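You operate a simulated robot arm through the tools that you are given. There is no shell and no other tool. Be economical: measure what you need, move in short steps, check, and stop when the job is done.

Carry out the task below with a simulated two-armed robot. There is one attempt and no reset: what you move stays moved.

JOB
On the top of chest two, fold the striped cloth in half and then in half again.

Only the result counts: the job must be done as asked and must still hold three seconds after the hand-in. Knocking over, shifting, dropping, spilling or breaking anything else fails it. Flat cloth is picked up by pressing the open fingertips on it (5 to 10 N) and closing them slowly along it; thin cloth reads only 2 to 8 mm in the jaws.

ROBOT AND FRAMES
Two 7-joint arms with two-finger parallel grippers on one trunk, on a base that drives. Base frame: it is fixed to the floor where the robot stands at the start and does not move with it; the origin is under the middle of the robot, x ahead of it, y to its left, z up; the surface under the hand at the start is at about z = 483. Readings come in mm, rad, newtons and seconds.
The left shoulder is at the start at [232, 171, 1001], the right one opposite. With the tool pointing down near the work surface each hand reaches from about 100 to 960 mm from the robot's upright axis, wherever it stands, measured 20 degrees to its own side. Places, roughly: top of chest two [700, -100, 500]. Payload 4.4 kg a hand.
The tool frame of a hand sits at the grasp point between the pads (the TCP): z along the fingers, y along the line on which they close. The tips reach 23 mm beyond it. Largest opening 94 mm; finger width 38, thickness 10; the body of the gripper, 54 by 96 mm, starts 39 mm behind the TCP.
Orientation is told as [roll, pitch, yaw] about the base's x, y, z axes, in that order, counted from this pose: with the fingers straight down and closing along the base's y, the tool's x points along the base's -x, its y along +y and its z along -z.

CONTROLS
- The arms move only by the tool send_rows. It takes "left_rows", "right_rows" or both (then of equal length, played together; a hand with none holds still); each is a list that holds one entry, the list of rows, each a list of 7 numbers: the shift along the tool's x, y, z in mm, then the turn, a rotation vector about the tool's x, y, z in rad, then the gripper command, from -1 (fully open) to 1 (shut), values between in proportion. In form: [[[dx, dy, dz, rx, ry, rz, fingers], ...]]. A call has 1 to 12 rows; each row shifts and turns the commanded pose from where the row before left it, along the tool's axes as they then stand. Rows are played at 5 a second. More than 50 mm and 0.15 rad between two rows, or a gripper value outside its range, and nothing of the call is played. A pose out of reach is approached as far as the arm can. The call stops where the force on the tool passes 40 N (or 10 N more than at its start, if that is more) or the arm is blocked; 0.2 s more then pass. Each finger travels about 72 mm/s and halts on what it meets, pressing with about 20 N; the grip force reading is that of the motor and also rises with nothing between the fingers. The clock runs only during rows and for 0.2 s after the last one: add rows that do not move to give the fingers time. It gives the time, the measured TCP pose, the force on the tool (base axes), the opening and the grip force at its end, in the units of the frame above (readings bear some noise), with the torque about the TCP (base axes, N m) and any sound that the robot's microphone picked up.
- Cameras (640 x 400 px; columns grow to the right, rows downward): "scene" is now at [353.9, -13.3, 1080.1]; the picture's right is [-0.20, -0.98, 0.00], its down [-0.87, 0.18, -0.46] and it looks along [0.45, -0.09, -0.89] (base axes); focal length 265 px, centre (320, 200). "left" rides on the left gripper at [86, -16, -75] in its tool frame; the picture's right is [0.18, 0.98, 0.00], its down [-0.58, 0.11, -0.81] and it looks along [-0.79, 0.15, 0.59] (tool axes); focal length 243 px, centre (320, 200). "right" rides on the right gripper at [86, 16, -75] in its tool frame; the picture's right is [-0.18, 0.98, 0.00], its down [-0.58, -0.11, -0.81] and it looks along [-0.79, -0.15, 0.59] (tool axes); focal length 243 px, centre (320, 200). There is no depth. A picture from a camera that has moved, and an enlarged one, comes with that camera's place and axes in the base frame and with its lens.
- capture(camera): a new picture of that camera. It takes no simulated time.
- lift_body(by): slides the trunk up (or, below 0, down) by that many mm; the arms and the scene camera ride with it, the base frame stays. It gives what a move gives, with no picture.
- roll_base(legs): drives the robot by 1 to 6 legs, each [ahead, left, turn to the left] in mm, mm and rad, along the robot's own axes; the way and the turn of a leg run together, so that a leg with both is an arc; at most 1500 mm and 3.142 rad a leg. The arms and the cameras ride along, it lands a little off, and it stops where it bumps. It gives what a move gives.
- head_to(pan, tilt): turns the head with the scene camera to pan (to the left, within 1.396 rad either way) and tilt (down, from -0.506 to 1.204), counted from straight ahead of the robot. It gives what a move gives.
- enlarge(camera, box): a new picture of the part [left, top, right, bottom] of that camera's present view, enlarged. It takes no simulated time.
- close_job(): hands the job in; it is judged then, once.

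Go step by step. Nothing tells you exact positions but the pictures and the camera data: compare them with the known pose of the tool, close in by small moves and look again before you grip or let go. The budget is 120 turns and 108 pictures, counting those below and the enlarged ones. Unless the task says otherwise, let go and move clear before handing in.

The tools are called by a JSON object that holds its "fn" and its "kwargs". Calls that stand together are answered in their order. send_rows: Moves the arms, as the interface text tells. Its arguments: {"type":"object","properties":{"left_rows":{"type":"array","items":{"type":"array","items":{"type":"array","items":{"type":"number"}}}},"right_rows":{"type":"array","items":{"type":"array","items":{"type":"array","items":{"type":"number"}}}}},"required":[]} The other tools are called the same way: lift_body (by) slides the trunk up or down; roll_base (legs) drives the base; head_to (pan, tilt) turns the head that bears the scene camera; capture (camera) takes a picture; enlarge (camera, box) takes an enlarged picture of a part of a camera's view; close_job () hands the job in.

At the start:

```text
time: 0.0
left_eef_pos: [595.0, 215.0, 678.3]
left_orientation: [0.001, 0.001, 0.0]
left_contact_force: [-0.1, 0.8, 0.0]
left_ft_torque: [-0.01, -0.03, -0.03]
left_opening: 93.9
left_grip_force: 0.0
right_eef_pos: [483.2, -322.6, 635.3]
right_orientation: [0.0, 0.0, 0.0]
right_contact_force: [-0.7, 0.6, -0.4]
right_ft_torque: [0.03, 0.02, -0.04]
right_opening: 94.1
right_grip_force: 0.1
trunk travel left (down, up): [-25.0, 363.0]
robot x, y, heading: [0.1, -3.2, 0.001]
head pan, tilt: [-0.202, 1.093]
```

scene: 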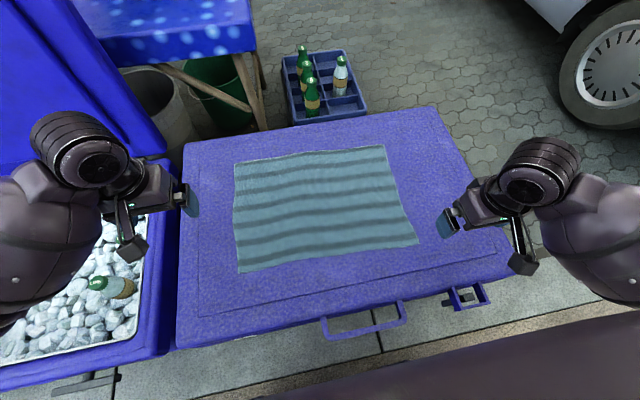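
right: 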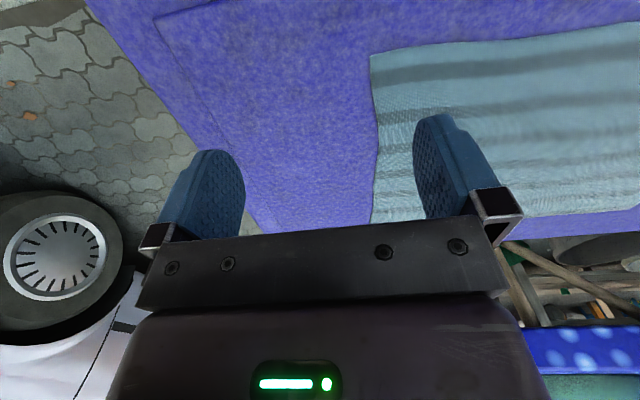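
left: 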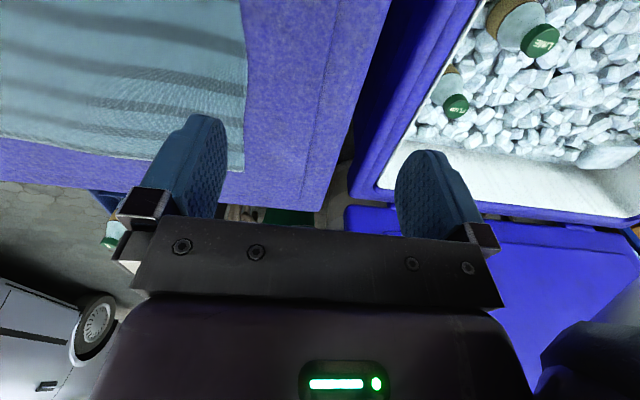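

The cloth's corners come out at about TL(815,130), TR(787,-284), BR(499,-274) and BL(515,138), so it measures roughly 415 by 290 mm. I'll turn both hands 90° so the fingers close along x, then bring them over the near corners.

{"fn": "send_rows", "kwargs": {"right_rows": [[[-30, 38, 0, 0, 0, 0, 0.15], [0, 0, 5, 0, 0, -0.1428, 0.15], [0, 0, 5, 0, 0, -0.1428, 0.15], [0, 0, 5, 0, 0, -0.1428, 0.15], [0, 0, 5, 0, 0, -0.1428, 0.15], [0, 0, 5, 0, 0, -0.1428, 0.15], [0, 0, 5, 0, 0, -0.1428, 0.15], [0, 0, 5, 0, 0, -0.1428, 0.15], [0, 0, 5, 0, 0, -0.1428, 0.15], [0, 0, 5, 0, 0, -0.1428, 0.15], [0, 0, 5, 0, 0, -0.1428, 0.15], [0, 0, 5, 0, 0, -0.1428, 0.15]]], "left_rows": [[[22, -44, 0, 0, 0, 0, 0.15], [0, 0, 9, 0, 0, 0.1428, 0.15], [0, 0, 9, 0, 0, 0.1428, 0.15], [0, 0, 9, 0, 0, 0.1428, 0.15], [0, 0, 9, 0, 0, 0.1428, 0.15], [0, 0, 9, 0, 0, 0.1428, 0.15], [0, 0, 9, 0, 0, 0.1428, 0.15], [0, 0, 9, 0, 0, 0.1428, 0.15], [0, 0, 9, 0, 0, 0.1428, 0.15], [0, 0, 9, 0, 0, 0.1428, 0.15], [0, 0, 9, 0, 0, 0.1428, 0.15], [0, 0, 9, 0, 0, 0.1428, 0.15]]]}}

{"fn": "capture", "kwargs": {"camera": "scene"}}

{"fn": "capture", "kwargs": {"camera": "right"}}

{"fn": "capture", "kwargs": {"camera": "left"}}

```text
time: 2.6
left_eef_pos: [573.0, 170.4, 576.7]
left_orientation: [-0.001, 0.0, -1.573]
left_contact_force: [0.1, -0.5, 0.2]
left_ft_torque: [-0.02, -0.01, -0.03]
left_opening: 39.7
left_grip_force: 0.1
right_eef_pos: [513.0, -286.0, 579.8]
right_orientation: [0.001, 0.0, 1.572]
right_contact_force: [0.8, -0.3, -0.7]
right_ft_torque: [0.01, 0.01, -0.03]
right_opening: 40.1
right_grip_force: 0.0
trunk travel left (down, up): [-25.0, 363.0]
robot x, y, heading: [-0.4, -3.1, -0.004]
head pan, tilt: [-0.202, 1.093]
```

```text
104 pictures are left
camera scene: at [353.9, -13.3, 1080.1], right [-0.2, -0.98, 0.0], down [-0.87, 0.18, -0.46], along [0.45, -0.09, -0.89], focal length 265 px, centre (320, 200)
```

scene: 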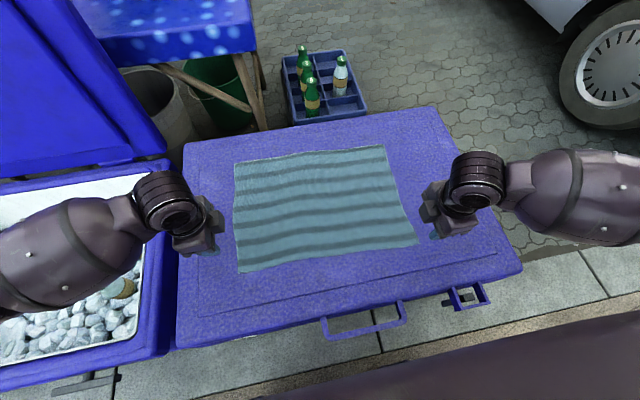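

```text
103 pictures are left
camera right: at [497.3, -372.6, 652.9], right [-0.98, 0.18, 0.0], down [0.11, 0.58, 0.81], along [0.15, 0.79, -0.59], focal length 243 px, centre (320, 200)
```

right: 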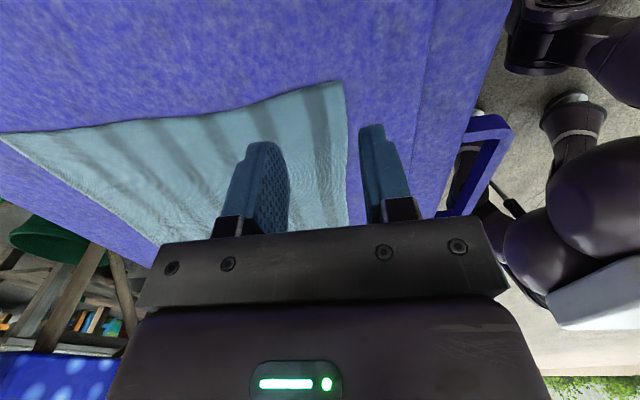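

```text
102 pictures are left
camera left: at [557.8, 257.3, 651.0], right [0.98, 0.18, 0.0], down [0.11, -0.58, 0.81], along [0.15, -0.79, -0.59], focal length 243 px, centre (320, 200)
```

left: 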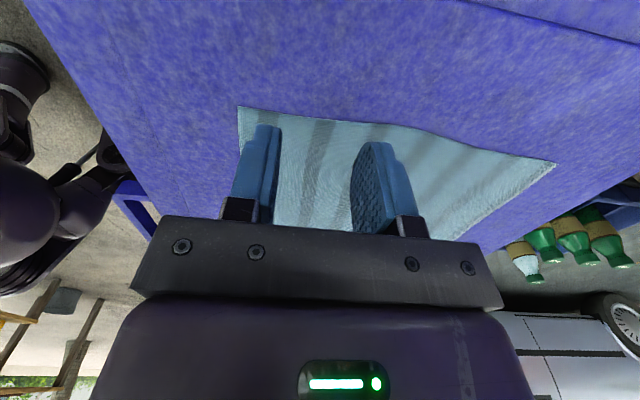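

The wrist cameras refine the corners to BL(517,141), TL(813,133), TR(790,-287) and BR(498,-279). I'll move over the near corners at a low height.

{"fn": "send_rows", "kwargs": {"right_rows": [[[-32, -19, 0, 0, 0, 0, 0.15], [0, 0, 30, 0, 0, 0, 0.15], [0, 0, 30, 0, 0, 0, 0.15], [0, 0, 0, 0, 0, 0, 0.15]]], "left_rows": [[[-40, -24, 0, 0, 0, 0, 0.15], [-14, 0, 28, 0, 0, 0, 0.15], [0, 0, 29, 0, 0, 0, 0.15], [0, 0, 0, 0, 0, 0, 0.15]]]}}

{"fn": "capture", "kwargs": {"camera": "right"}}

{"fn": "capture", "kwargs": {"camera": "left"}}

```text
time: 3.6
left_eef_pos: [549.5, 115.3, 519.6]
left_orientation: [0.001, -0.001, -1.571]
left_contact_force: [-0.4, -0.2, 0.1]
left_ft_torque: [0.0, -0.01, 0.0]
left_opening: 39.7
left_grip_force: 0.0
right_eef_pos: [533.7, -253.0, 517.5]
right_orientation: [0.0, 0.002, 1.572]
right_contact_force: [0.2, 0.4, -0.7]
right_ft_torque: [-0.03, 0.01, -0.02]
right_opening: 40.0
right_grip_force: 0.1
trunk travel left (down, up): [-25.0, 363.0]
robot x, y, heading: [-0.4, 1.9, 0.0]
head pan, tilt: [-0.202, 1.093]
```

```text
101 pictures are left
camera right: at [515.6, -340.6, 591.3], right [-0.98, 0.18, 0.0], down [0.11, 0.58, 0.81], along [0.15, 0.79, -0.59], focal length 243 px, centre (320, 200)
```

right: 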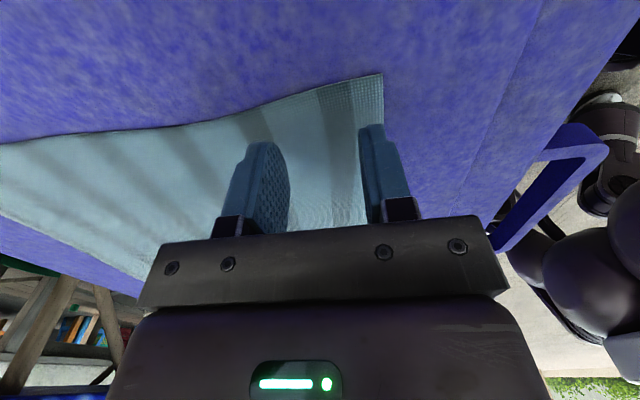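

```text
100 pictures are left
camera left: at [534.6, 202.3, 594.1], right [0.98, 0.18, 0.0], down [0.11, -0.58, 0.81], along [0.15, -0.79, -0.59], focal length 243 px, centre (320, 200)
```

left: 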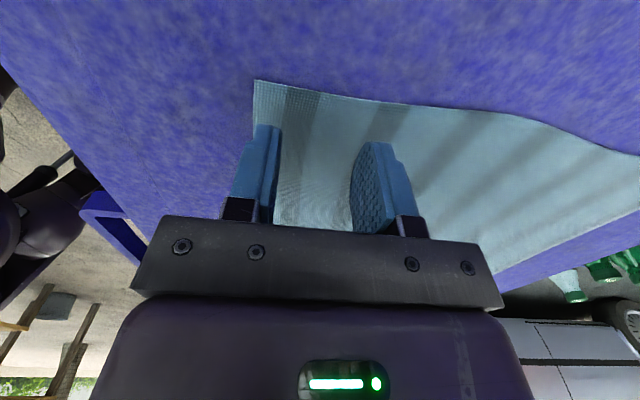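

The outer finger of each hand sits 3–5 mm inside the near edge, which is what I want. I'll lower gently until they touch.

{"fn": "send_rows", "kwargs": {"right_rows": [[[5, 0, 4, 0, 0, 0, 0.15], [0, 0, 4, 0, 0, 0, 0.15], [0, 0, 2, 0, 0, 0, 0.15], [0, 0, 0, 0, 0, 0, 0.15]]], "left_rows": [[[0, 0, 5, 0, 0, 0, 0.15], [0, 0, 5, 0, 0, 0, 0.15], [0, 0, 2, 0, 0, 0, 0.15], [0, 0, 0, 0, 0, 0, 0.15]]]}}

```text
time: 4.6
left_eef_pos: [550.5, 115.1, 509.0]
left_orientation: [-0.002, 0.001, -1.571]
left_contact_force: [0.5, -0.6, 0.4]
left_ft_torque: [0.02, 0.02, 0.0]
left_opening: 39.8
left_grip_force: 0.0
right_eef_pos: [533.5, -258.5, 508.6]
right_orientation: [0.0, 0.0, 1.57]
right_contact_force: [0.2, 0.3, 0.8]
right_ft_torque: [-0.02, 0.0, -0.02]
right_opening: 39.8
right_grip_force: 0.0
trunk travel left (down, up): [-25.0, 363.0]
robot x, y, heading: [0.3, -1.3, 0.001]
head pan, tilt: [-0.202, 1.093]
```

{"fn": "send_rows", "kwargs": {"right_rows": [[[0, 0, 1, 0, 0, 0, 0.15], [0, 0, 1, 0, 0, 0, 0.15], [0, 0, 0, 0, 0, 0, 0.15]]], "left_rows": [[[0, 0, 1, 0, 0, 0, 0.15], [0, 0, 1, 0, 0, 0, 0.15], [0, 0, 0, 0, 0, 0, 0.15]]]}}

```text
time: 5.4
left_eef_pos: [549.7, 115.9, 508.4]
left_orientation: [0.002, 0.001, -1.57]
left_contact_force: [1.3, -1.8, 6.8]
left_ft_torque: [-0.05, 0.04, 0.0]
left_opening: 40.0
left_grip_force: 0.0
right_eef_pos: [533.2, -259.3, 508.0]
right_orientation: [-0.003, -0.001, 1.572]
right_contact_force: [-0.7, -2.6, 8.5]
right_ft_torque: [-0.06, 0.08, 0.02]
right_opening: 40.3
right_grip_force: 0.1
trunk travel left (down, up): [-25.0, 363.0]
robot x, y, heading: [3.2, 0.1, 0.004]
head pan, tilt: [-0.202, 1.093]
```

Both hands are pressing at 7–8 N, so I'll close slowly.

{"fn": "send_rows", "kwargs": {"right_rows": [[[0, 0, 0, 0, 0, 0, 0.25], [0, 0, 0, 0, 0, 0, 0.35], [0, 0, 0, 0, 0, 0, 0.45], [0, 0, 0, 0, 0, 0, 0.55], [0, 0, 0, 0, 0, 0, 0.65], [0, 0, 0, 0, 0, 0, 0.75], [0, 0, 0, 0, 0, 0, 0.85], [0, 0, 0, 0, 0, 0, 0.95], [0, 0, 0, 0, 0, 0, 1], [0, 0, 0, 0, 0, 0, 1]]], "left_rows": [[[0, 0, 0, 0, 0, 0, 0.25], [0, 0, 0, 0, 0, 0, 0.35], [0, 0, 0, 0, 0, 0, 0.45], [0, 0, 0, 0, 0, 0, 0.55], [0, 0, 0, 0, 0, 0, 0.65], [0, 0, 0, 0, 0, 0, 0.75], [0, 0, 0, 0, 0, 0, 0.85], [0, 0, 0, 0, 0, 0, 0.95], [0, 0, 0, 0, 0, 0, 1], [0, 0, 0, 0, 0, 0, 1]]]}}

{"fn": "capture", "kwargs": {"camera": "right"}}

{"fn": "capture", "kwargs": {"camera": "left"}}

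{"fn": "capture", "kwargs": {"camera": "scene"}}

```text
time: 7.6
left_eef_pos: [548.1, 117.0, 508.8]
left_orientation: [0.003, 0.001, -1.57]
left_contact_force: [-0.4, 0.6, 13.4]
left_ft_torque: [-0.04, 0.02, -0.02]
left_opening: 0.0
left_grip_force: 20.2
right_eef_pos: [533.6, -257.8, 508.5]
right_orientation: [-0.001, 0.0, 1.57]
right_contact_force: [-0.7, 1.1, 13.5]
right_ft_torque: [0.12, 0.03, 0.02]
right_opening: 0.2
right_grip_force: 19.9
trunk travel left (down, up): [-25.0, 363.0]
robot x, y, heading: [-0.6, -0.9, -0.0]
head pan, tilt: [-0.202, 1.093]
```

```text
99 pictures are left
camera right: at [514.9, -345.0, 581.7], right [-0.98, 0.18, 0.0], down [0.11, 0.58, 0.81], along [0.15, 0.79, -0.59], focal length 243 px, centre (320, 200)
```

right: 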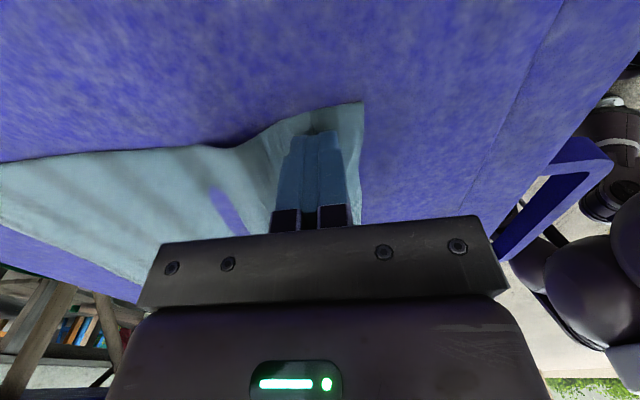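

```text
98 pictures are left
camera left: at [533.6, 203.7, 582.3], right [0.98, 0.18, 0.0], down [0.11, -0.58, 0.81], along [0.15, -0.79, -0.59], focal length 243 px, centre (320, 200)
```

left: 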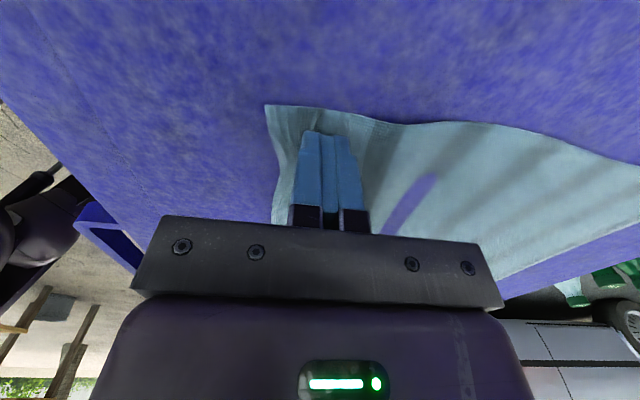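

```text
97 pictures are left
camera scene: at [352.4, -13.1, 1080.8], right [-0.2, -0.98, 0.0], down [-0.87, 0.18, -0.46], along [0.45, -0.09, -0.89], focal length 265 px, centre (320, 200)
```

scene: 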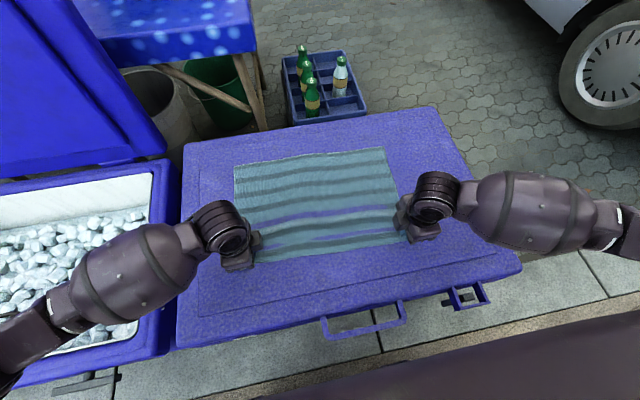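

The jaws read 0 mm, thinner than the cloth should read, so they may have missed it. I'll lift a little and check.

{"fn": "send_rows", "kwargs": {"right_rows": [[[0, 0, -5, 0, 0, 0, 1], [0, 0, -10, 0, 0, 0, 1], [0, 0, -10, 0, 0, 0, 1], [0, 0, 0, 0, 0, 0, 1]]], "left_rows": [[[0, 0, -5, 0, 0, 0, 1], [0, 0, -10, 0, 0, 0, 1], [0, 0, -10, 0, 0, 0, 1], [0, 0, 0, 0, 0, 0, 1]]]}}

{"fn": "capture", "kwargs": {"camera": "right"}}

{"fn": "capture", "kwargs": {"camera": "left"}}

{"fn": "enlarge", "kwargs": {"camera": "scene", "box": [180, 120, 500, 320]}}

```text
time: 8.6
left_eef_pos: [549.5, 117.6, 531.5]
left_orientation: [0.0, 0.0, -1.571]
left_contact_force: [0.2, 0.1, -0.2]
left_ft_torque: [0.0, 0.0, -0.01]
left_opening: 0.0
left_grip_force: 20.0
right_eef_pos: [531.9, -259.2, 532.3]
right_orientation: [0.001, 0.002, 1.571]
right_contact_force: [-0.2, 0.7, 0.4]
right_ft_torque: [0.02, 0.0, 0.01]
right_opening: 0.0
right_grip_force: 19.9
trunk travel left (down, up): [-25.0, 363.0]
robot x, y, heading: [3.6, -1.1, -0.006]
head pan, tilt: [-0.202, 1.093]
```

```text
96 pictures are left
camera right: at [515.3, -346.5, 605.4], right [-0.98, 0.18, 0.0], down [0.11, 0.58, 0.81], along [0.15, 0.79, -0.59], focal length 243 px, centre (320, 200)
```

right: 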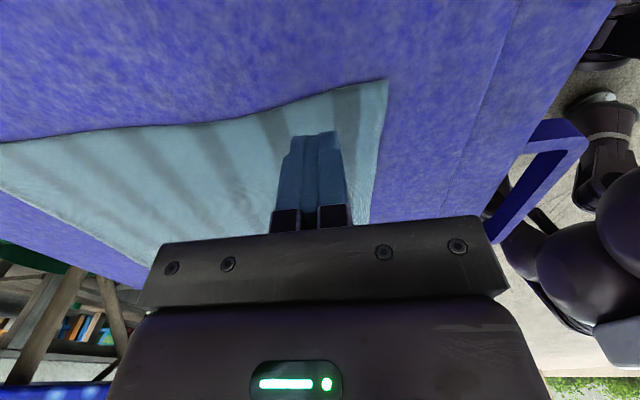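

```text
95 pictures are left
camera left: at [534.1, 204.8, 605.1], right [0.98, 0.18, 0.0], down [0.11, -0.58, 0.81], along [0.15, -0.79, -0.59], focal length 243 px, centre (320, 200)
```

left: 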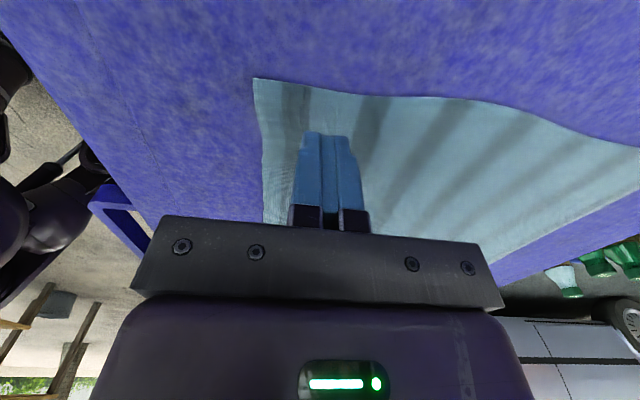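

```text
2.00 times, centred on (340, 220) of scene
camera zoom: at [353.9, -13.3, 1080.1], right [-0.2, -0.98, 0.0], down [-0.87, 0.18, -0.46], along [0.45, -0.09, -0.89], focal length 530 px, centre (280, 160)
```

zoom: 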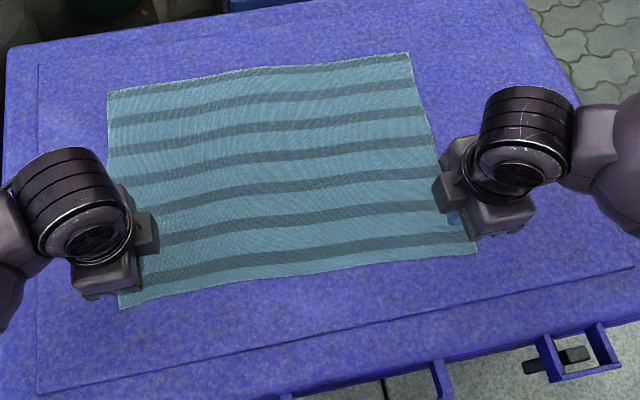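

Neither hand caught the cloth, and it relaxed flat again. I'll retry with the right hand alone, opening wider so a taller ridge forms and starting a bit further in.

{"fn": "send_rows", "kwargs": {"right_rows": [[[0, -9, 0, 0, 0, 0, -0.28], [0, 0, 0, 0, 0, 0, -0.28], [0, 0, 0, 0, 0, 0, -0.28], [0, 0, 12, 0, 0, 0, -0.28], [0, 0, 10, 0, 0, 0, -0.28], [0, 0, 2, 0, 0, 0, -0.28], [0, 0, 1, 0, 0, 0, -0.28], [0, 0, 0, 0, 0, 0, -0.28]]]}}

{"fn": "capture", "kwargs": {"camera": "right"}}

```text
time: 10.4
left_eef_pos: [548.9, 116.8, 530.9]
left_orientation: [0.002, 0.0, -1.571]
left_contact_force: [0.3, -0.1, 0.2]
left_ft_torque: [0.0, 0.01, 0.02]
left_opening: 0.0
left_grip_force: 20.3
right_eef_pos: [541.4, -258.2, 508.3]
right_orientation: [-0.002, 0.001, 1.571]
right_contact_force: [-1.6, -1.3, 9.5]
right_ft_torque: [-0.01, 0.13, -0.01]
right_opening: 60.4
right_grip_force: 0.1
trunk travel left (down, up): [-25.0, 363.0]
robot x, y, heading: [3.2, -2.8, 0.001]
head pan, tilt: [-0.202, 1.093]
```

```text
93 pictures are left
camera right: at [524.5, -345.2, 581.8], right [-0.98, 0.18, 0.0], down [0.11, 0.58, 0.81], along [0.15, 0.79, -0.59], focal length 243 px, centre (320, 200)
```

right: 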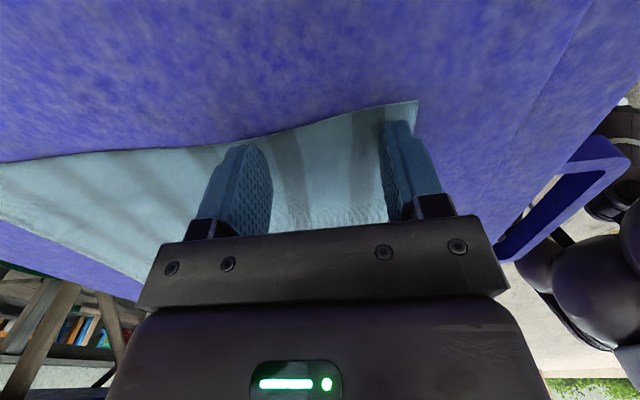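

Pressing at 9.5 N with the outer finger just inside the edge. I'll close slowly part way and look between the fingers.

{"fn": "send_rows", "kwargs": {"right_rows": [[[0, 0, 0, 0, 0, 0, -0.18], [0, 0, 0, 0, 0, 0, -0.08], [0, 0, 0, 0, 0, 0, 0.02], [0, 0, 0, 0, 0, 0, 0.12], [0, 0, 0, 0, 0, 0, 0.22], [0, 0, 0, 0, 0, 0, 0.32], [0, 0, 0, 0, 0, 0, 0.42], [0, 0, 0, 0, 0, 0, 0.52], [0, 0, 0, 0, 0, 0, 0.6], [0, 0, 0, 0, 0, 0, 0.6]]]}}

{"fn": "capture", "kwargs": {"camera": "right"}}

```text
time: 12.6
left_eef_pos: [549.7, 118.0, 530.6]
left_orientation: [0.003, -0.002, -1.568]
left_contact_force: [0.3, -0.4, 0.3]
left_ft_torque: [-0.03, 0.03, -0.03]
left_opening: 0.1
left_grip_force: 20.3
right_eef_pos: [541.6, -257.4, 508.2]
right_orientation: [-0.003, 0.003, 1.571]
right_contact_force: [0.3, 0.1, 15.8]
right_ft_torque: [0.04, -0.01, -0.03]
right_opening: 17.0
right_grip_force: 0.1
trunk travel left (down, up): [-25.0, 363.0]
robot x, y, heading: [-2.7, 0.6, -0.003]
head pan, tilt: [-0.202, 1.093]
```

```text
92 pictures are left
camera right: at [524.2, -345.0, 581.7], right [-0.98, 0.18, 0.0], down [0.11, 0.58, 0.81], along [0.15, 0.79, -0.59], focal length 243 px, centre (320, 200)
```

right: 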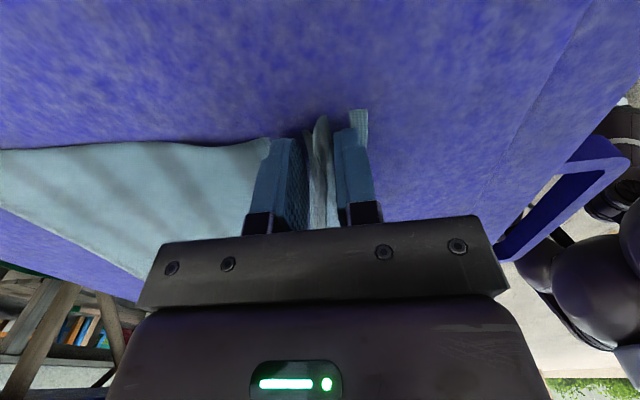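

A clear ridge now stands between the fingers, so I'll finish closing on it.

{"fn": "send_rows", "kwargs": {"right_rows": [[[0, 0, 0, 0, 0, 0, 0.7], [0, 0, 0, 0, 0, 0, 0.8], [0, 0, 0, 0, 0, 0, 0.9], [0, 0, 0, 0, 0, 0, 1], [0, 0, 0, 0, 0, 0, 1]]]}}

{"fn": "capture", "kwargs": {"camera": "right"}}

```text
time: 13.8
left_eef_pos: [549.2, 117.1, 531.3]
left_orientation: [0.001, 0.0, -1.57]
left_contact_force: [-0.2, 0.0, -0.1]
left_ft_torque: [0.0, -0.03, 0.01]
left_opening: 0.1
left_grip_force: 20.0
right_eef_pos: [540.6, -258.0, 507.6]
right_orientation: [-0.002, 0.003, 1.571]
right_contact_force: [1.4, -0.7, 15.5]
right_ft_torque: [0.02, 0.01, -0.02]
right_opening: 2.7
right_grip_force: 20.3
trunk travel left (down, up): [-25.0, 363.0]
robot x, y, heading: [0.8, -2.6, 0.001]
head pan, tilt: [-0.202, 1.093]
```

```text
91 pictures are left
camera right: at [524.3, -345.0, 581.7], right [-0.98, 0.18, 0.0], down [0.11, 0.58, 0.81], along [0.15, 0.79, -0.59], focal length 243 px, centre (320, 200)
```

right: 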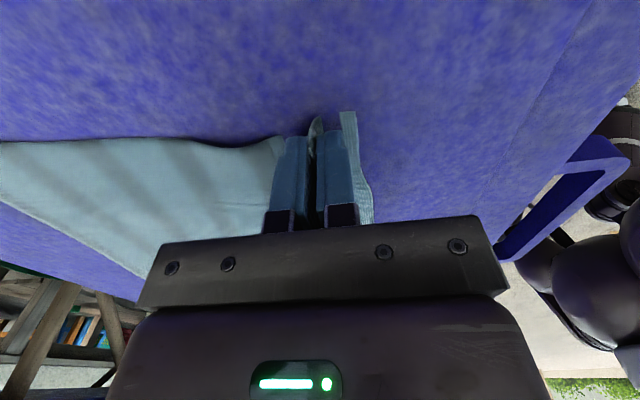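

The right hand has the cloth at 2.7 mm. Now I'll do the same with the left.

{"fn": "send_rows", "kwargs": {"left_rows": [[[0, 9, 0, 0, 0, 0, -0.28], [0, 0, 0, 0, 0, 0, -0.28], [0, 0, 0, 0, 0, 0, -0.28], [0, 0, 12, 0, 0, 0, -0.28], [0, 0, 10, 0, 0, 0, -0.28], [0, 0, 2.5, 0, 0, 0, -0.28], [0, 0, 1, 0, 0, 0, -0.28], [0, 0, 0, 0, 0, 0, -0.28]]]}}

{"fn": "capture", "kwargs": {"camera": "left"}}

```text
time: 15.6
left_eef_pos: [557.6, 117.1, 508.0]
left_orientation: [0.003, -0.001, -1.572]
left_contact_force: [-0.2, 3.6, 17.2]
left_ft_torque: [0.08, 0.36, -0.03]
left_opening: 59.9
left_grip_force: 0.1
right_eef_pos: [540.4, -257.9, 507.5]
right_orientation: [0.0, 0.003, 1.571]
right_contact_force: [1.8, -0.4, 8.5]
right_ft_torque: [0.07, -0.05, 0.0]
right_opening: 2.8
right_grip_force: 20.5
trunk travel left (down, up): [-25.0, 363.0]
robot x, y, heading: [-3.1, -3.3, 0.001]
head pan, tilt: [-0.202, 1.093]
```

```text
90 pictures are left
camera left: at [542.9, 204.3, 582.2], right [0.98, 0.18, 0.0], down [0.11, -0.58, 0.81], along [0.15, -0.79, -0.59], focal length 243 px, centre (320, 200)
```

left: 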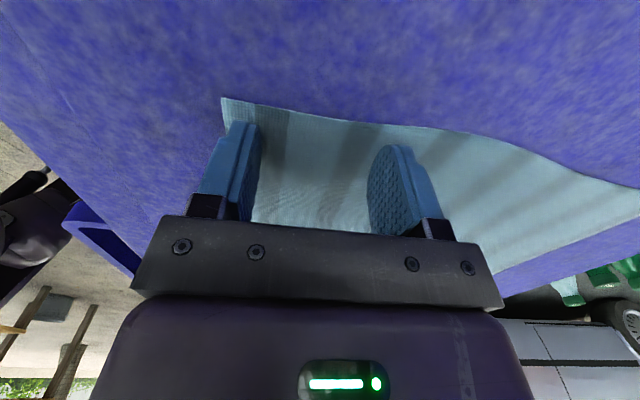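

Left is pressing at 17 N, a bit too hard. I'll back off 1 mm and close.

{"fn": "send_rows", "kwargs": {"left_rows": [[[0, 0, -0.8, 0, 0, 0, -0.28], [0, 0, 0, 0, 0, 0, -0.18], [0, 0, 0, 0, 0, 0, -0.08], [0, 0, 0, 0, 0, 0, 0.02], [0, 0, 0, 0, 0, 0, 0.12], [0, 0, 0, 0, 0, 0, 0.22], [0, 0, 0, 0, 0, 0, 0.32], [0, 0, 0, 0, 0, 0, 0.42], [0, 0, 0, 0, 0, 0, 0.52], [0, 0, 0, 0, 0, 0, 0.6], [0, 0, 0, 0, 0, 0, 0.6]]]}}

{"fn": "send_rows", "kwargs": {"left_rows": [[[0, 0, 0, 0, 0, 0, 0.7], [0, 0, 0, 0, 0, 0, 0.8], [0, 0, 0, 0, 0, 0, 0.9], [0, 0, 0, 0, 0, 0, 1], [0, 0, 0, 0, 0, 0, 1]]]}}

{"fn": "capture", "kwargs": {"camera": "left"}}

```text
time: 18.0
left_eef_pos: [559.0, 116.9, 508.5]
left_orientation: [0.002, -0.001, -1.571]
left_contact_force: [0.6, -0.2, 15.3]
left_ft_torque: [0.02, 0.05, -0.02]
left_opening: 17.5
left_grip_force: 0.1
right_eef_pos: [539.9, -257.1, 508.5]
right_orientation: [-0.002, 0.0, 1.572]
right_contact_force: [1.0, 1.2, 8.9]
right_ft_torque: [0.02, -0.01, 0.0]
right_opening: 3.0
right_grip_force: 20.1
trunk travel left (down, up): [-25.0, 363.0]
robot x, y, heading: [1.4, 1.4, -0.002]
head pan, tilt: [-0.202, 1.093]
```

```text
time: 19.2
left_eef_pos: [558.8, 116.3, 508.2]
left_orientation: [0.002, -0.001, -1.571]
left_contact_force: [0.8, -0.3, 14.8]
left_ft_torque: [-0.02, -0.03, 0.02]
left_opening: 2.6
left_grip_force: 20.7
right_eef_pos: [541.8, -257.9, 507.9]
right_orientation: [-0.001, -0.001, 1.569]
right_contact_force: [0.9, 0.7, 8.5]
right_ft_torque: [0.08, -0.03, 0.0]
right_opening: 3.1
right_grip_force: 20.1
trunk travel left (down, up): [-25.0, 363.0]
robot x, y, heading: [-2.3, -0.6, 0.003]
head pan, tilt: [-0.202, 1.093]
```

```text
89 pictures are left
camera left: at [542.9, 204.3, 582.3], right [0.98, 0.18, 0.0], down [0.11, -0.58, 0.81], along [0.15, -0.79, -0.59], focal length 243 px, centre (320, 200)
```

left: 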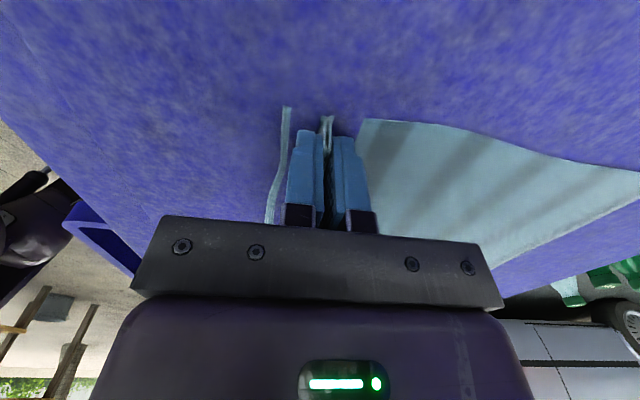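

Both grips hold, but a ridge pinched near an edge won't turn over cleanly. A better plan is to pinch at the two ends of the midline, so the ridge becomes the fold, then lift the cloth so both halves hang and lay it down. I'll release and check that the cloth relaxes.

{"fn": "send_rows", "kwargs": {"right_rows": [[[0, 0, -0.5, 0, 0, 0, 0.8], [0, 0, 0, 0, 0, 0, 0.6], [0, 0, 0, 0, 0, 0, 0.4], [0, 0, 0, 0, 0, 0, 0.2], [0, 0, 0, 0, 0, 0, 0], [0, 0, 0, 0, 0, 0, -0.28], [0, 0, -6, 0, 0, 0, -0.28], [0, 0, -20, 0, 0, 0, -0.28], [0, 0, -30, 0, 0, 0, -0.28], [0, 0, 0, 0, 0, 0, -0.28]]], "left_rows": [[[0, 0, -0.5, 0, 0, 0, 0.8], [0, 0, 0, 0, 0, 0, 0.6], [0, 0, 0, 0, 0, 0, 0.4], [0, 0, 0, 0, 0, 0, 0.2], [0, 0, 0, 0, 0, 0, 0], [0, 0, 0, 0, 0, 0, -0.28], [0, 0, -6, 0, 0, 0, -0.28], [0, 0, -20, 0, 0, 0, -0.28], [0, 0, -30, 0, 0, 0, -0.28], [0, 0, 0, 0, 0, 0, -0.28]]]}}

{"fn": "enlarge", "kwargs": {"camera": "scene", "box": [180, 120, 500, 320]}}

{"fn": "capture", "kwargs": {"camera": "right"}}

{"fn": "capture", "kwargs": {"camera": "left"}}

```text
time: 21.4
left_eef_pos: [556.5, 117.6, 563.3]
left_orientation: [0.001, 0.0, -1.572]
left_contact_force: [0.3, -1.0, 0.7]
left_ft_torque: [0.02, 0.01, -0.01]
left_opening: 60.2
left_grip_force: 0.0
right_eef_pos: [542.3, -257.4, 565.3]
right_orientation: [0.001, 0.001, 1.571]
right_contact_force: [-0.5, 0.0, 0.2]
right_ft_torque: [-0.01, 0.02, 0.0]
right_opening: 60.4
right_grip_force: 0.0
trunk travel left (down, up): [-25.0, 363.0]
robot x, y, heading: [-0.9, 4.6, -0.003]
head pan, tilt: [-0.202, 1.093]
```

```text
2.00 times, centred on (340, 220) of scene
camera zoom: at [353.9, -13.3, 1080.0], right [-0.2, -0.98, 0.0], down [-0.87, 0.18, -0.46], along [0.45, -0.09, -0.89], focal length 530 px, centre (280, 160)
```

zoom: 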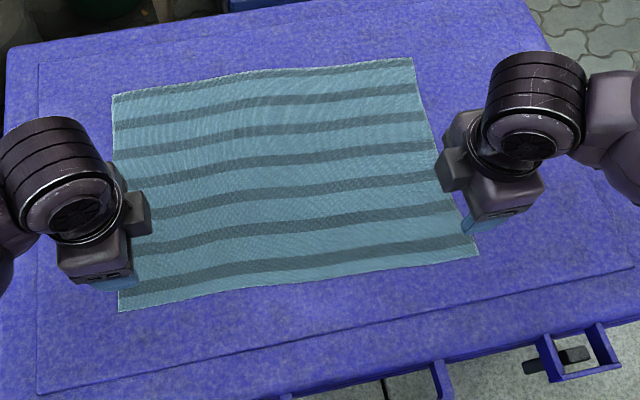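

```text
87 pictures are left
camera right: at [524.8, -344.1, 638.8], right [-0.98, 0.18, 0.0], down [0.11, 0.58, 0.81], along [0.15, 0.79, -0.59], focal length 243 px, centre (320, 200)
```

right: 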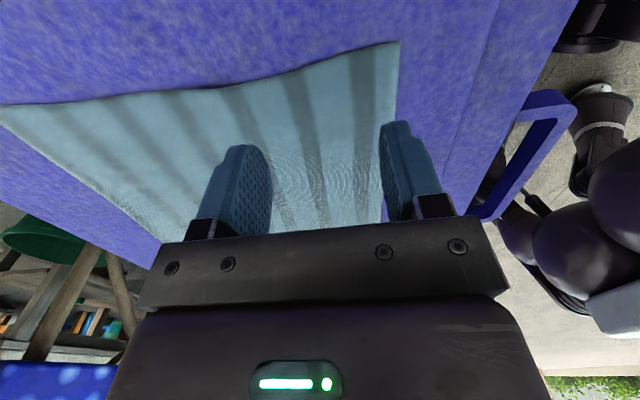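

```text
86 pictures are left
camera left: at [542.0, 204.8, 638.1], right [0.98, 0.18, 0.0], down [0.11, -0.58, 0.81], along [0.15, -0.79, -0.59], focal length 243 px, centre (320, 200)
```

left: 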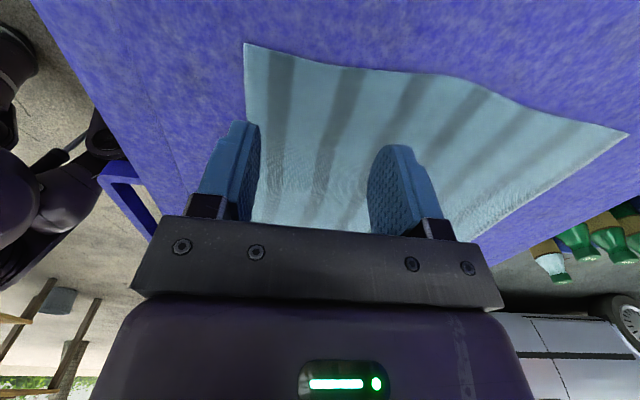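

The cloth is flat again, with corners at about BL(511,139), TL(797,128), TR(776,-287) and BR(491,-280). I'll move both hands to the midline ends, at (653,112) and (634,-260).

{"fn": "send_rows", "kwargs": {"right_rows": [[[2.6, -46, 0, 0, 0, 0.048, -0.28], [0, -46, 0, 0, 0, 0, -0.28], [0, 0, 25, 0, 0, 0, -0.28], [0, 0, 25, 0, 0, 0, -0.28], [0, 0, 5, 0, 0, 0, -0.28], [0, 0, 0, 0, 0, 0, -0.28]]], "left_rows": [[[-5.6, 48, 0, 0, 0, 0.048, -0.28], [0, 48, 0, 0, 0, 0, -0.28], [0, 0, 25, 0, 0, 0, -0.28], [0, 0, 25, 0, 0, 0, -0.28], [0, 0, 3, 0, 0, 0, -0.28], [0, 0, 0, 0, 0, 0, -0.28]]]}}

{"fn": "capture", "kwargs": {"camera": "right"}}

{"fn": "capture", "kwargs": {"camera": "left"}}

{"fn": "enlarge", "kwargs": {"camera": "scene", "box": [180, 120, 500, 320]}}

```text
time: 22.8
left_eef_pos: [653.6, 108.7, 512.0]
left_orientation: [-0.001, 0.001, -1.618]
left_contact_force: [-0.4, 0.2, 0.1]
left_ft_torque: [-0.02, -0.04, 0.01]
left_opening: 60.3
left_grip_force: 0.0
right_eef_pos: [634.6, -261.4, 509.9]
right_orientation: [-0.001, -0.001, 1.522]
right_contact_force: [0.4, 0.2, 0.3]
right_ft_torque: [-0.02, -0.02, 0.02]
right_opening: 60.0
right_grip_force: 0.1
trunk travel left (down, up): [-25.0, 363.0]
robot x, y, heading: [2.6, -1.7, 0.001]
head pan, tilt: [-0.202, 1.093]
```

```text
85 pictures are left
camera right: at [612.9, -348.8, 582.8], right [-0.97, 0.23, 0.0], down [0.14, 0.58, 0.81], along [0.19, 0.78, -0.59], focal length 243 px, centre (320, 200)
```

right: 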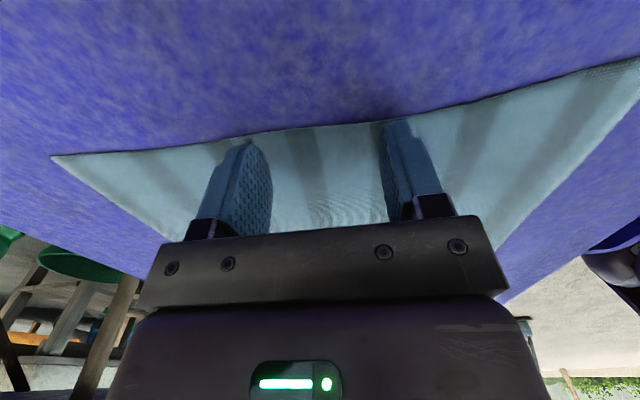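

```text
84 pictures are left
camera left: at [642.7, 196.8, 585.6], right [0.99, 0.14, 0.0], down [0.08, -0.59, 0.81], along [0.11, -0.8, -0.59], focal length 243 px, centre (320, 200)
```

left: 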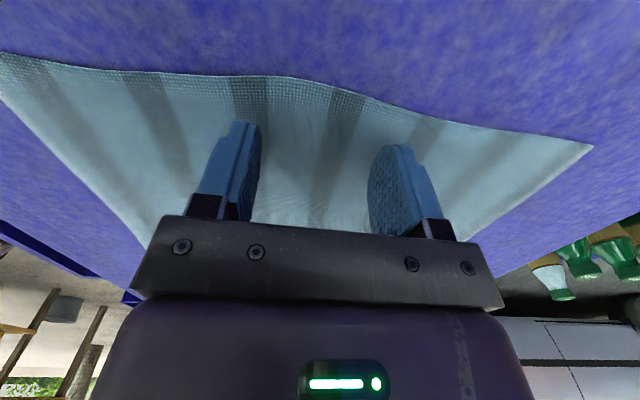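

```text
2.00 times, centred on (340, 220) of scene
camera zoom: at [353.8, -13.3, 1080.2], right [-0.2, -0.98, 0.0], down [-0.87, 0.18, -0.46], along [0.45, -0.09, -0.89], focal length 530 px, centre (280, 160)
```

zoom: 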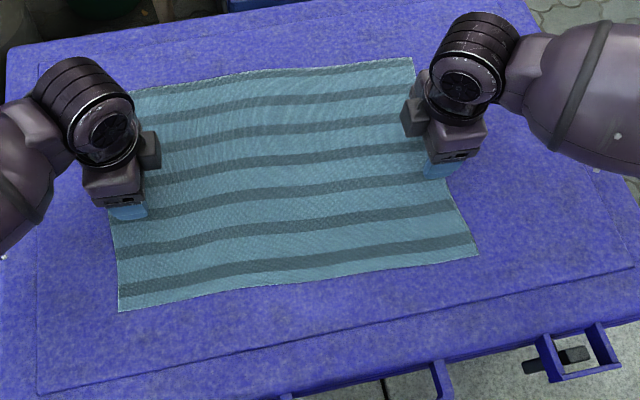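

The midpoints look right. I'll shift the left hand out 10 mm and press.

{"fn": "send_rows", "kwargs": {"right_rows": [[[-2, 0, 1, 0, 0, 0, -0.28], [0, 0, 1, 0, 0, 0, -0.28], [0, 0, 0.8, 0, 0, 0, -0.28], [0, 0, 0, 0, 0, 0, -0.28]]], "left_rows": [[[10, 0, 2, 0, 0, 0, -0.28], [0, 0, 2, 0, 0, 0, -0.28], [0, 0, 0.8, 0, 0, 0, -0.28], [0, 0, 0, 0, 0, 0, -0.28]]]}}

```text
time: 23.8
left_eef_pos: [654.7, 118.6, 508.7]
left_orientation: [0.004, -0.001, -1.618]
left_contact_force: [-2.7, 0.3, 15.8]
left_ft_torque: [0.13, 0.42, 0.01]
left_opening: 60.6
left_grip_force: 0.9
right_eef_pos: [632.9, -260.1, 507.8]
right_orientation: [-0.001, 0.0, 1.521]
right_contact_force: [0.4, -0.9, 3.3]
right_ft_torque: [0.0, 0.03, 0.05]
right_opening: 60.3
right_grip_force: 0.0
trunk travel left (down, up): [-25.0, 363.0]
robot x, y, heading: [0.1, 3.5, -0.001]
head pan, tilt: [-0.202, 1.093]
```

{"fn": "send_rows", "kwargs": {"right_rows": [[[0, 0, 0.7, 0, 0, 0, -0.28], [0, 0, 0, 0, 0, 0, -0.18], [0, 0, 0, 0, 0, 0, -0.08], [0, 0, 0, 0, 0, 0, 0.02], [0, 0, 0, 0, 0, 0, 0.12], [0, 0, 0, 0, 0, 0, 0.22], [0, 0, 0, 0, 0, 0, 0.32], [0, 0, 0, 0, 0, 0, 0.42], [0, 0, 0, 0, 0, 0, 0.52], [0, 0, 0, 0, 0, 0, 0.6], [0, 0, 0, 0, 0, 0, 0.6]]], "left_rows": [[[0, 0, -0.6, 0, 0, 0, -0.28], [0, 0, 0, 0, 0, 0, -0.18], [0, 0, 0, 0, 0, 0, -0.08], [0, 0, 0, 0, 0, 0, 0.02], [0, 0, 0, 0, 0, 0, 0.12], [0, 0, 0, 0, 0, 0, 0.22], [0, 0, 0, 0, 0, 0, 0.32], [0, 0, 0, 0, 0, 0, 0.42], [0, 0, 0, 0, 0, 0, 0.52], [0, 0, 0, 0, 0, 0, 0.6], [0, 0, 0, 0, 0, 0, 0.6]]]}}

{"fn": "capture", "kwargs": {"camera": "right"}}

{"fn": "capture", "kwargs": {"camera": "left"}}

```text
time: 26.2
left_eef_pos: [653.9, 118.4, 508.7]
left_orientation: [0.003, 0.002, -1.617]
left_contact_force: [0.9, 0.0, 9.3]
left_ft_torque: [0.06, 0.05, 0.01]
left_opening: 17.8
left_grip_force: 0.1
right_eef_pos: [633.5, -260.2, 508.3]
right_orientation: [-0.004, 0.001, 1.521]
right_contact_force: [-0.1, 0.7, 25.6]
right_ft_torque: [0.09, 0.11, 0.01]
right_opening: 18.4
right_grip_force: 0.0
trunk travel left (down, up): [-25.0, 363.0]
robot x, y, heading: [2.1, 0.6, -0.002]
head pan, tilt: [-0.202, 1.093]
```

```text
82 pictures are left
camera right: at [612.0, -346.7, 581.6], right [-0.97, 0.23, 0.0], down [0.13, 0.58, 0.81], along [0.19, 0.78, -0.59], focal length 243 px, centre (320, 200)
```

right: 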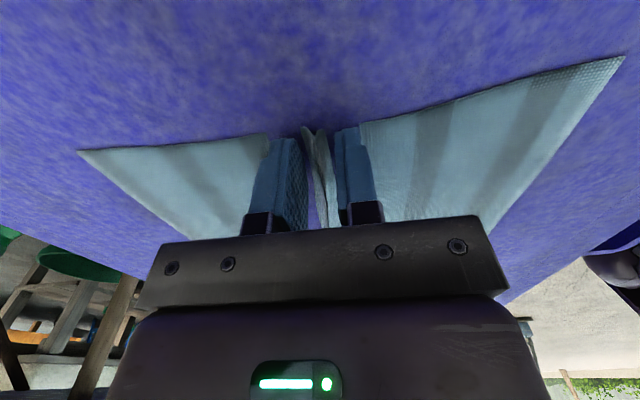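

```text
81 pictures are left
camera left: at [642.6, 206.8, 582.4], right [0.99, 0.14, 0.0], down [0.08, -0.59, 0.81], along [0.11, -0.8, -0.59], focal length 243 px, centre (320, 200)
```

left: 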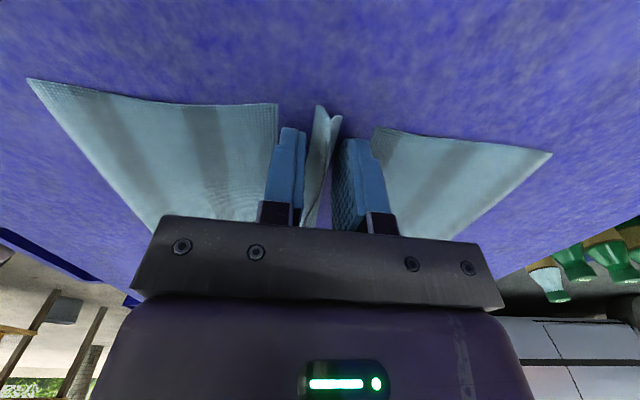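

Both ridges look good, so I'll close fully.

{"fn": "send_rows", "kwargs": {"right_rows": [[[0, 0, -0.3, 0, 0, 0, 0.7], [0, 0, 0, 0, 0, 0, 0.8], [0, 0, 0, 0, 0, 0, 0.9], [0, 0, 0, 0, 0, 0, 1], [0, 0, 0, 0, 0, 0, 1]]], "left_rows": [[[0, 0, 0, 0, 0, 0, 0.7], [0, 0, 0, 0, 0, 0, 0.8], [0, 0, 0, 0, 0, 0, 0.9], [0, 0, 0, 0, 0, 0, 1], [0, 0, 0, 0, 0, 0, 1]]]}}

{"fn": "capture", "kwargs": {"camera": "scene"}}

```text
time: 27.4
left_eef_pos: [654.4, 118.6, 508.0]
left_orientation: [0.003, 0.0, -1.617]
left_contact_force: [0.7, 0.7, 14.8]
left_ft_torque: [0.1, 0.02, -0.03]
left_opening: 2.6
left_grip_force: 19.9
right_eef_pos: [632.9, -261.8, 508.2]
right_orientation: [-0.001, 0.003, 1.522]
right_contact_force: [2.8, 0.6, 16.1]
right_ft_torque: [0.06, -0.02, 0.01]
right_opening: 2.7
right_grip_force: 20.5
trunk travel left (down, up): [-25.0, 363.0]
robot x, y, heading: [-2.9, -3.3, 0.001]
head pan, tilt: [-0.202, 1.093]
```

```text
80 pictures are left
camera scene: at [352.1, -13.1, 1080.9], right [-0.2, -0.98, 0.0], down [-0.87, 0.18, -0.46], along [0.45, -0.09, -0.89], focal length 265 px, centre (320, 200)
```

scene: 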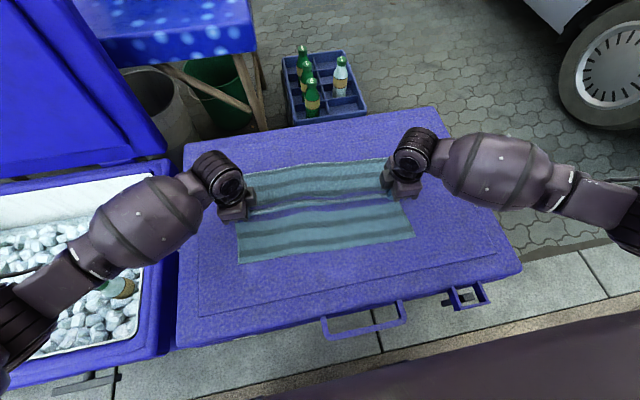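

Both hands hold the midline, so I'll lift slowly.

{"fn": "send_rows", "kwargs": {"right_rows": [[[0, 0, -5, 0, 0, 0, 1], [0, 0, -10, 0, 0, 0, 1], [0, 0, -10, 0, 0, 0, 1], [0, 0, -10, 0, 0, 0, 1], [0, 0, -10, 0, 0, 0, 1], [0, 0, -10, 0, 0, 0, 1], [0, 0, -10, 0, 0, 0, 1], [0, 0, -10, 0, 0, 0, 1], [0, 0, -10, 0, 0, 0, 1], [0, 0, -10, 0, 0, 0, 1], [0, 0, -10, 0, 0, 0, 1], [0, 0, 0, 0, 0, 0, 1]]], "left_rows": [[[0, 0, -5, 0, 0, 0, 1], [0, 0, -10, 0, 0, 0, 1], [0, 0, -10, 0, 0, 0, 1], [0, 0, -10, 0, 0, 0, 1], [0, 0, -10, 0, 0, 0, 1], [0, 0, -10, 0, 0, 0, 1], [0, 0, -10, 0, 0, 0, 1], [0, 0, -10, 0, 0, 0, 1], [0, 0, -10, 0, 0, 0, 1], [0, 0, -10, 0, 0, 0, 1], [0, 0, -10, 0, 0, 0, 1], [0, 0, 0, 0, 0, 0, 1]]]}}

{"fn": "capture", "kwargs": {"camera": "scene"}}

{"fn": "capture", "kwargs": {"camera": "right"}}

{"fn": "capture", "kwargs": {"camera": "left"}}

```text
time: 30.0
left_eef_pos: [654.8, 118.4, 611.5]
left_orientation: [0.001, 0.001, -1.618]
left_contact_force: [-0.3, 0.9, 0.0]
left_ft_torque: [0.0, 0.01, 0.02]
left_opening: 2.7
left_grip_force: 19.4
right_eef_pos: [634.0, -261.2, 610.3]
right_orientation: [-0.001, -0.001, 1.523]
right_contact_force: [-0.1, 0.4, -1.0]
right_ft_torque: [-0.02, 0.03, 0.03]
right_opening: 2.6
right_grip_force: 20.1
trunk travel left (down, up): [-25.0, 363.0]
robot x, y, heading: [-3.2, 0.9, 0.002]
head pan, tilt: [-0.202, 1.093]
```

```text
79 pictures are left
camera scene: at [353.9, -13.3, 1080.1], right [-0.2, -0.98, 0.0], down [-0.87, 0.18, -0.46], along [0.45, -0.09, -0.89], focal length 265 px, centre (320, 200)
```

scene: 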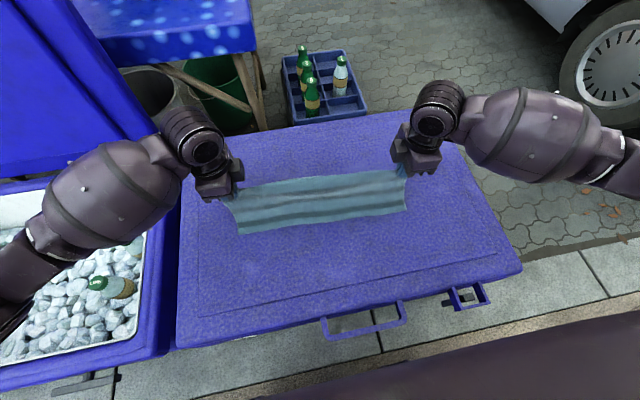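

```text
78 pictures are left
camera right: at [612.9, -347.1, 683.6], right [-0.97, 0.23, 0.0], down [0.14, 0.58, 0.81], along [0.19, 0.78, -0.59], focal length 243 px, centre (320, 200)
```

right: 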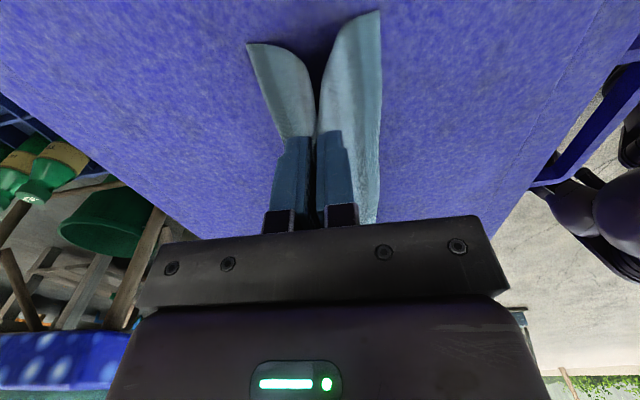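

```text
77 pictures are left
camera left: at [643.1, 207.2, 686.0], right [0.99, 0.14, 0.0], down [0.08, -0.59, 0.81], along [0.11, -0.8, -0.59], focal length 243 px, centre (320, 200)
```

left: 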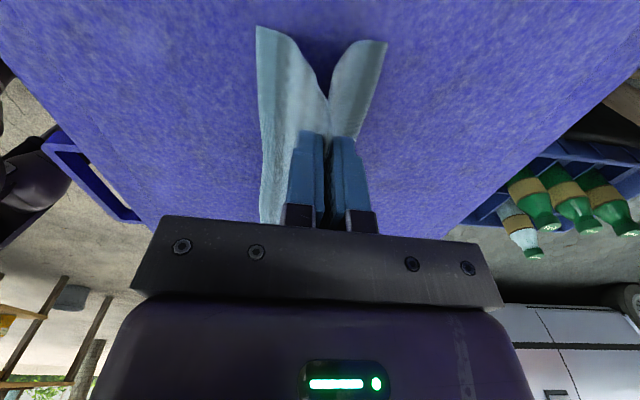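

The cloth is hanging over the pinch line nicely. I'll lift a bit more so both halves hang free and come together.

{"fn": "send_rows", "kwargs": {"right_rows": [[[0, 0, -10, 0, 0, 0, 1], [0, 0, -10, 0, 0, 0, 1], [0, 0, -10, 0, 0, 0, 1], [0, 0, -10, 0, 0, 0, 1], [2, 0, 0, 0, 0, 0, 1], [0, 0, 0, 0, 0, 0, 1], [0, 0, 0, 0, 0, 0, 1], [0, 0, 0, 0, 0, 0, 1]]], "left_rows": [[[0, 0, -10, 0, 0, 0, 1], [0, 0, -10, 0, 0, 0, 1], [0, 0, -10, 0, 0, 0, 1], [0, 0, -10, 0, 0, 0, 1], [2, 0, 0, 0, 0, 0, 1], [0, 0, 0, 0, 0, 0, 1], [0, 0, 0, 0, 0, 0, 1], [0, 0, 0, 0, 0, 0, 1]]]}}

{"fn": "capture", "kwargs": {"camera": "scene"}}

{"fn": "capture", "kwargs": {"camera": "right"}}

{"fn": "capture", "kwargs": {"camera": "left"}}

```text
time: 31.8
left_eef_pos: [655.3, 120.5, 651.1]
left_orientation: [0.001, 0.003, -1.617]
left_contact_force: [-0.7, -0.7, -0.6]
left_ft_torque: [-0.01, 0.01, 0.0]
left_opening: 2.6
left_grip_force: 20.4
right_eef_pos: [633.0, -262.5, 650.1]
right_orientation: [0.0, 0.002, 1.521]
right_contact_force: [-0.5, 0.6, -1.5]
right_ft_torque: [0.0, 0.04, 0.02]
right_opening: 2.7
right_grip_force: 19.7
trunk travel left (down, up): [-25.0, 363.0]
robot x, y, heading: [-1.4, 1.3, 0.003]
head pan, tilt: [-0.202, 1.093]
```

```text
76 pictures are left
camera scene: at [353.9, -13.3, 1080.1], right [-0.2, -0.98, 0.0], down [-0.87, 0.18, -0.46], along [0.45, -0.09, -0.89], focal length 265 px, centre (320, 200)
```

scene: 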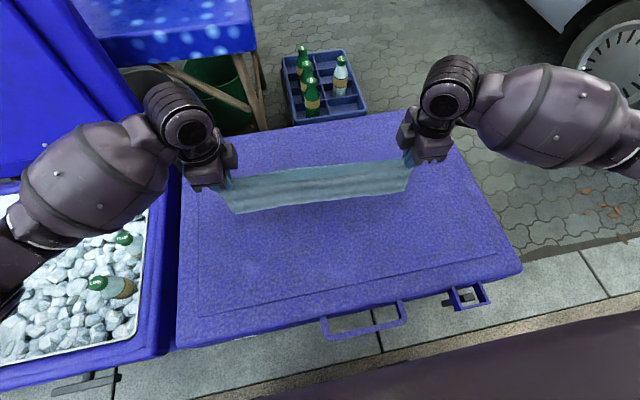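

```text
75 pictures are left
camera right: at [612.3, -349.0, 724.3], right [-0.97, 0.23, 0.0], down [0.14, 0.58, 0.81], along [0.19, 0.78, -0.59], focal length 243 px, centre (320, 200)
```

right: 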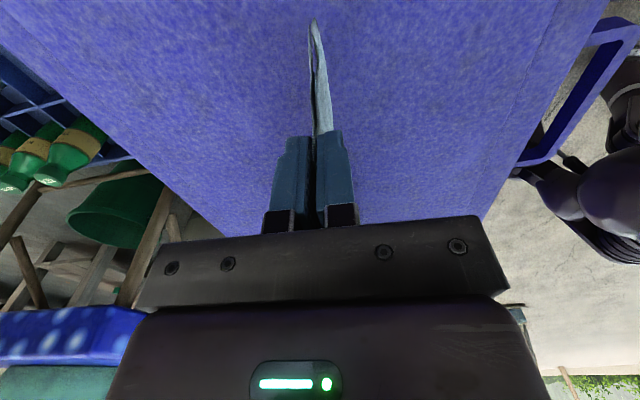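

```text
74 pictures are left
camera left: at [644.1, 208.6, 725.3], right [0.99, 0.14, 0.0], down [0.08, -0.59, 0.81], along [0.11, -0.8, -0.59], focal length 243 px, centre (320, 200)
```

left: 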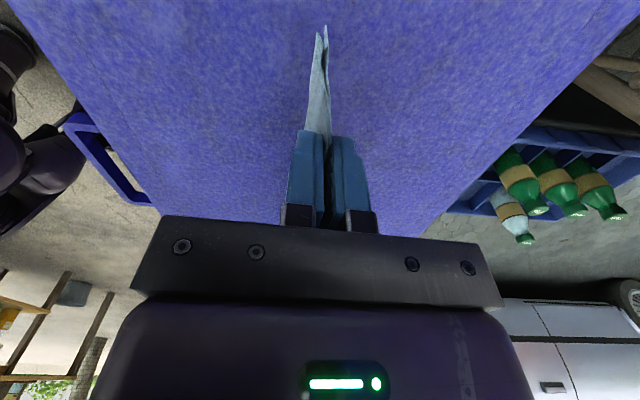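

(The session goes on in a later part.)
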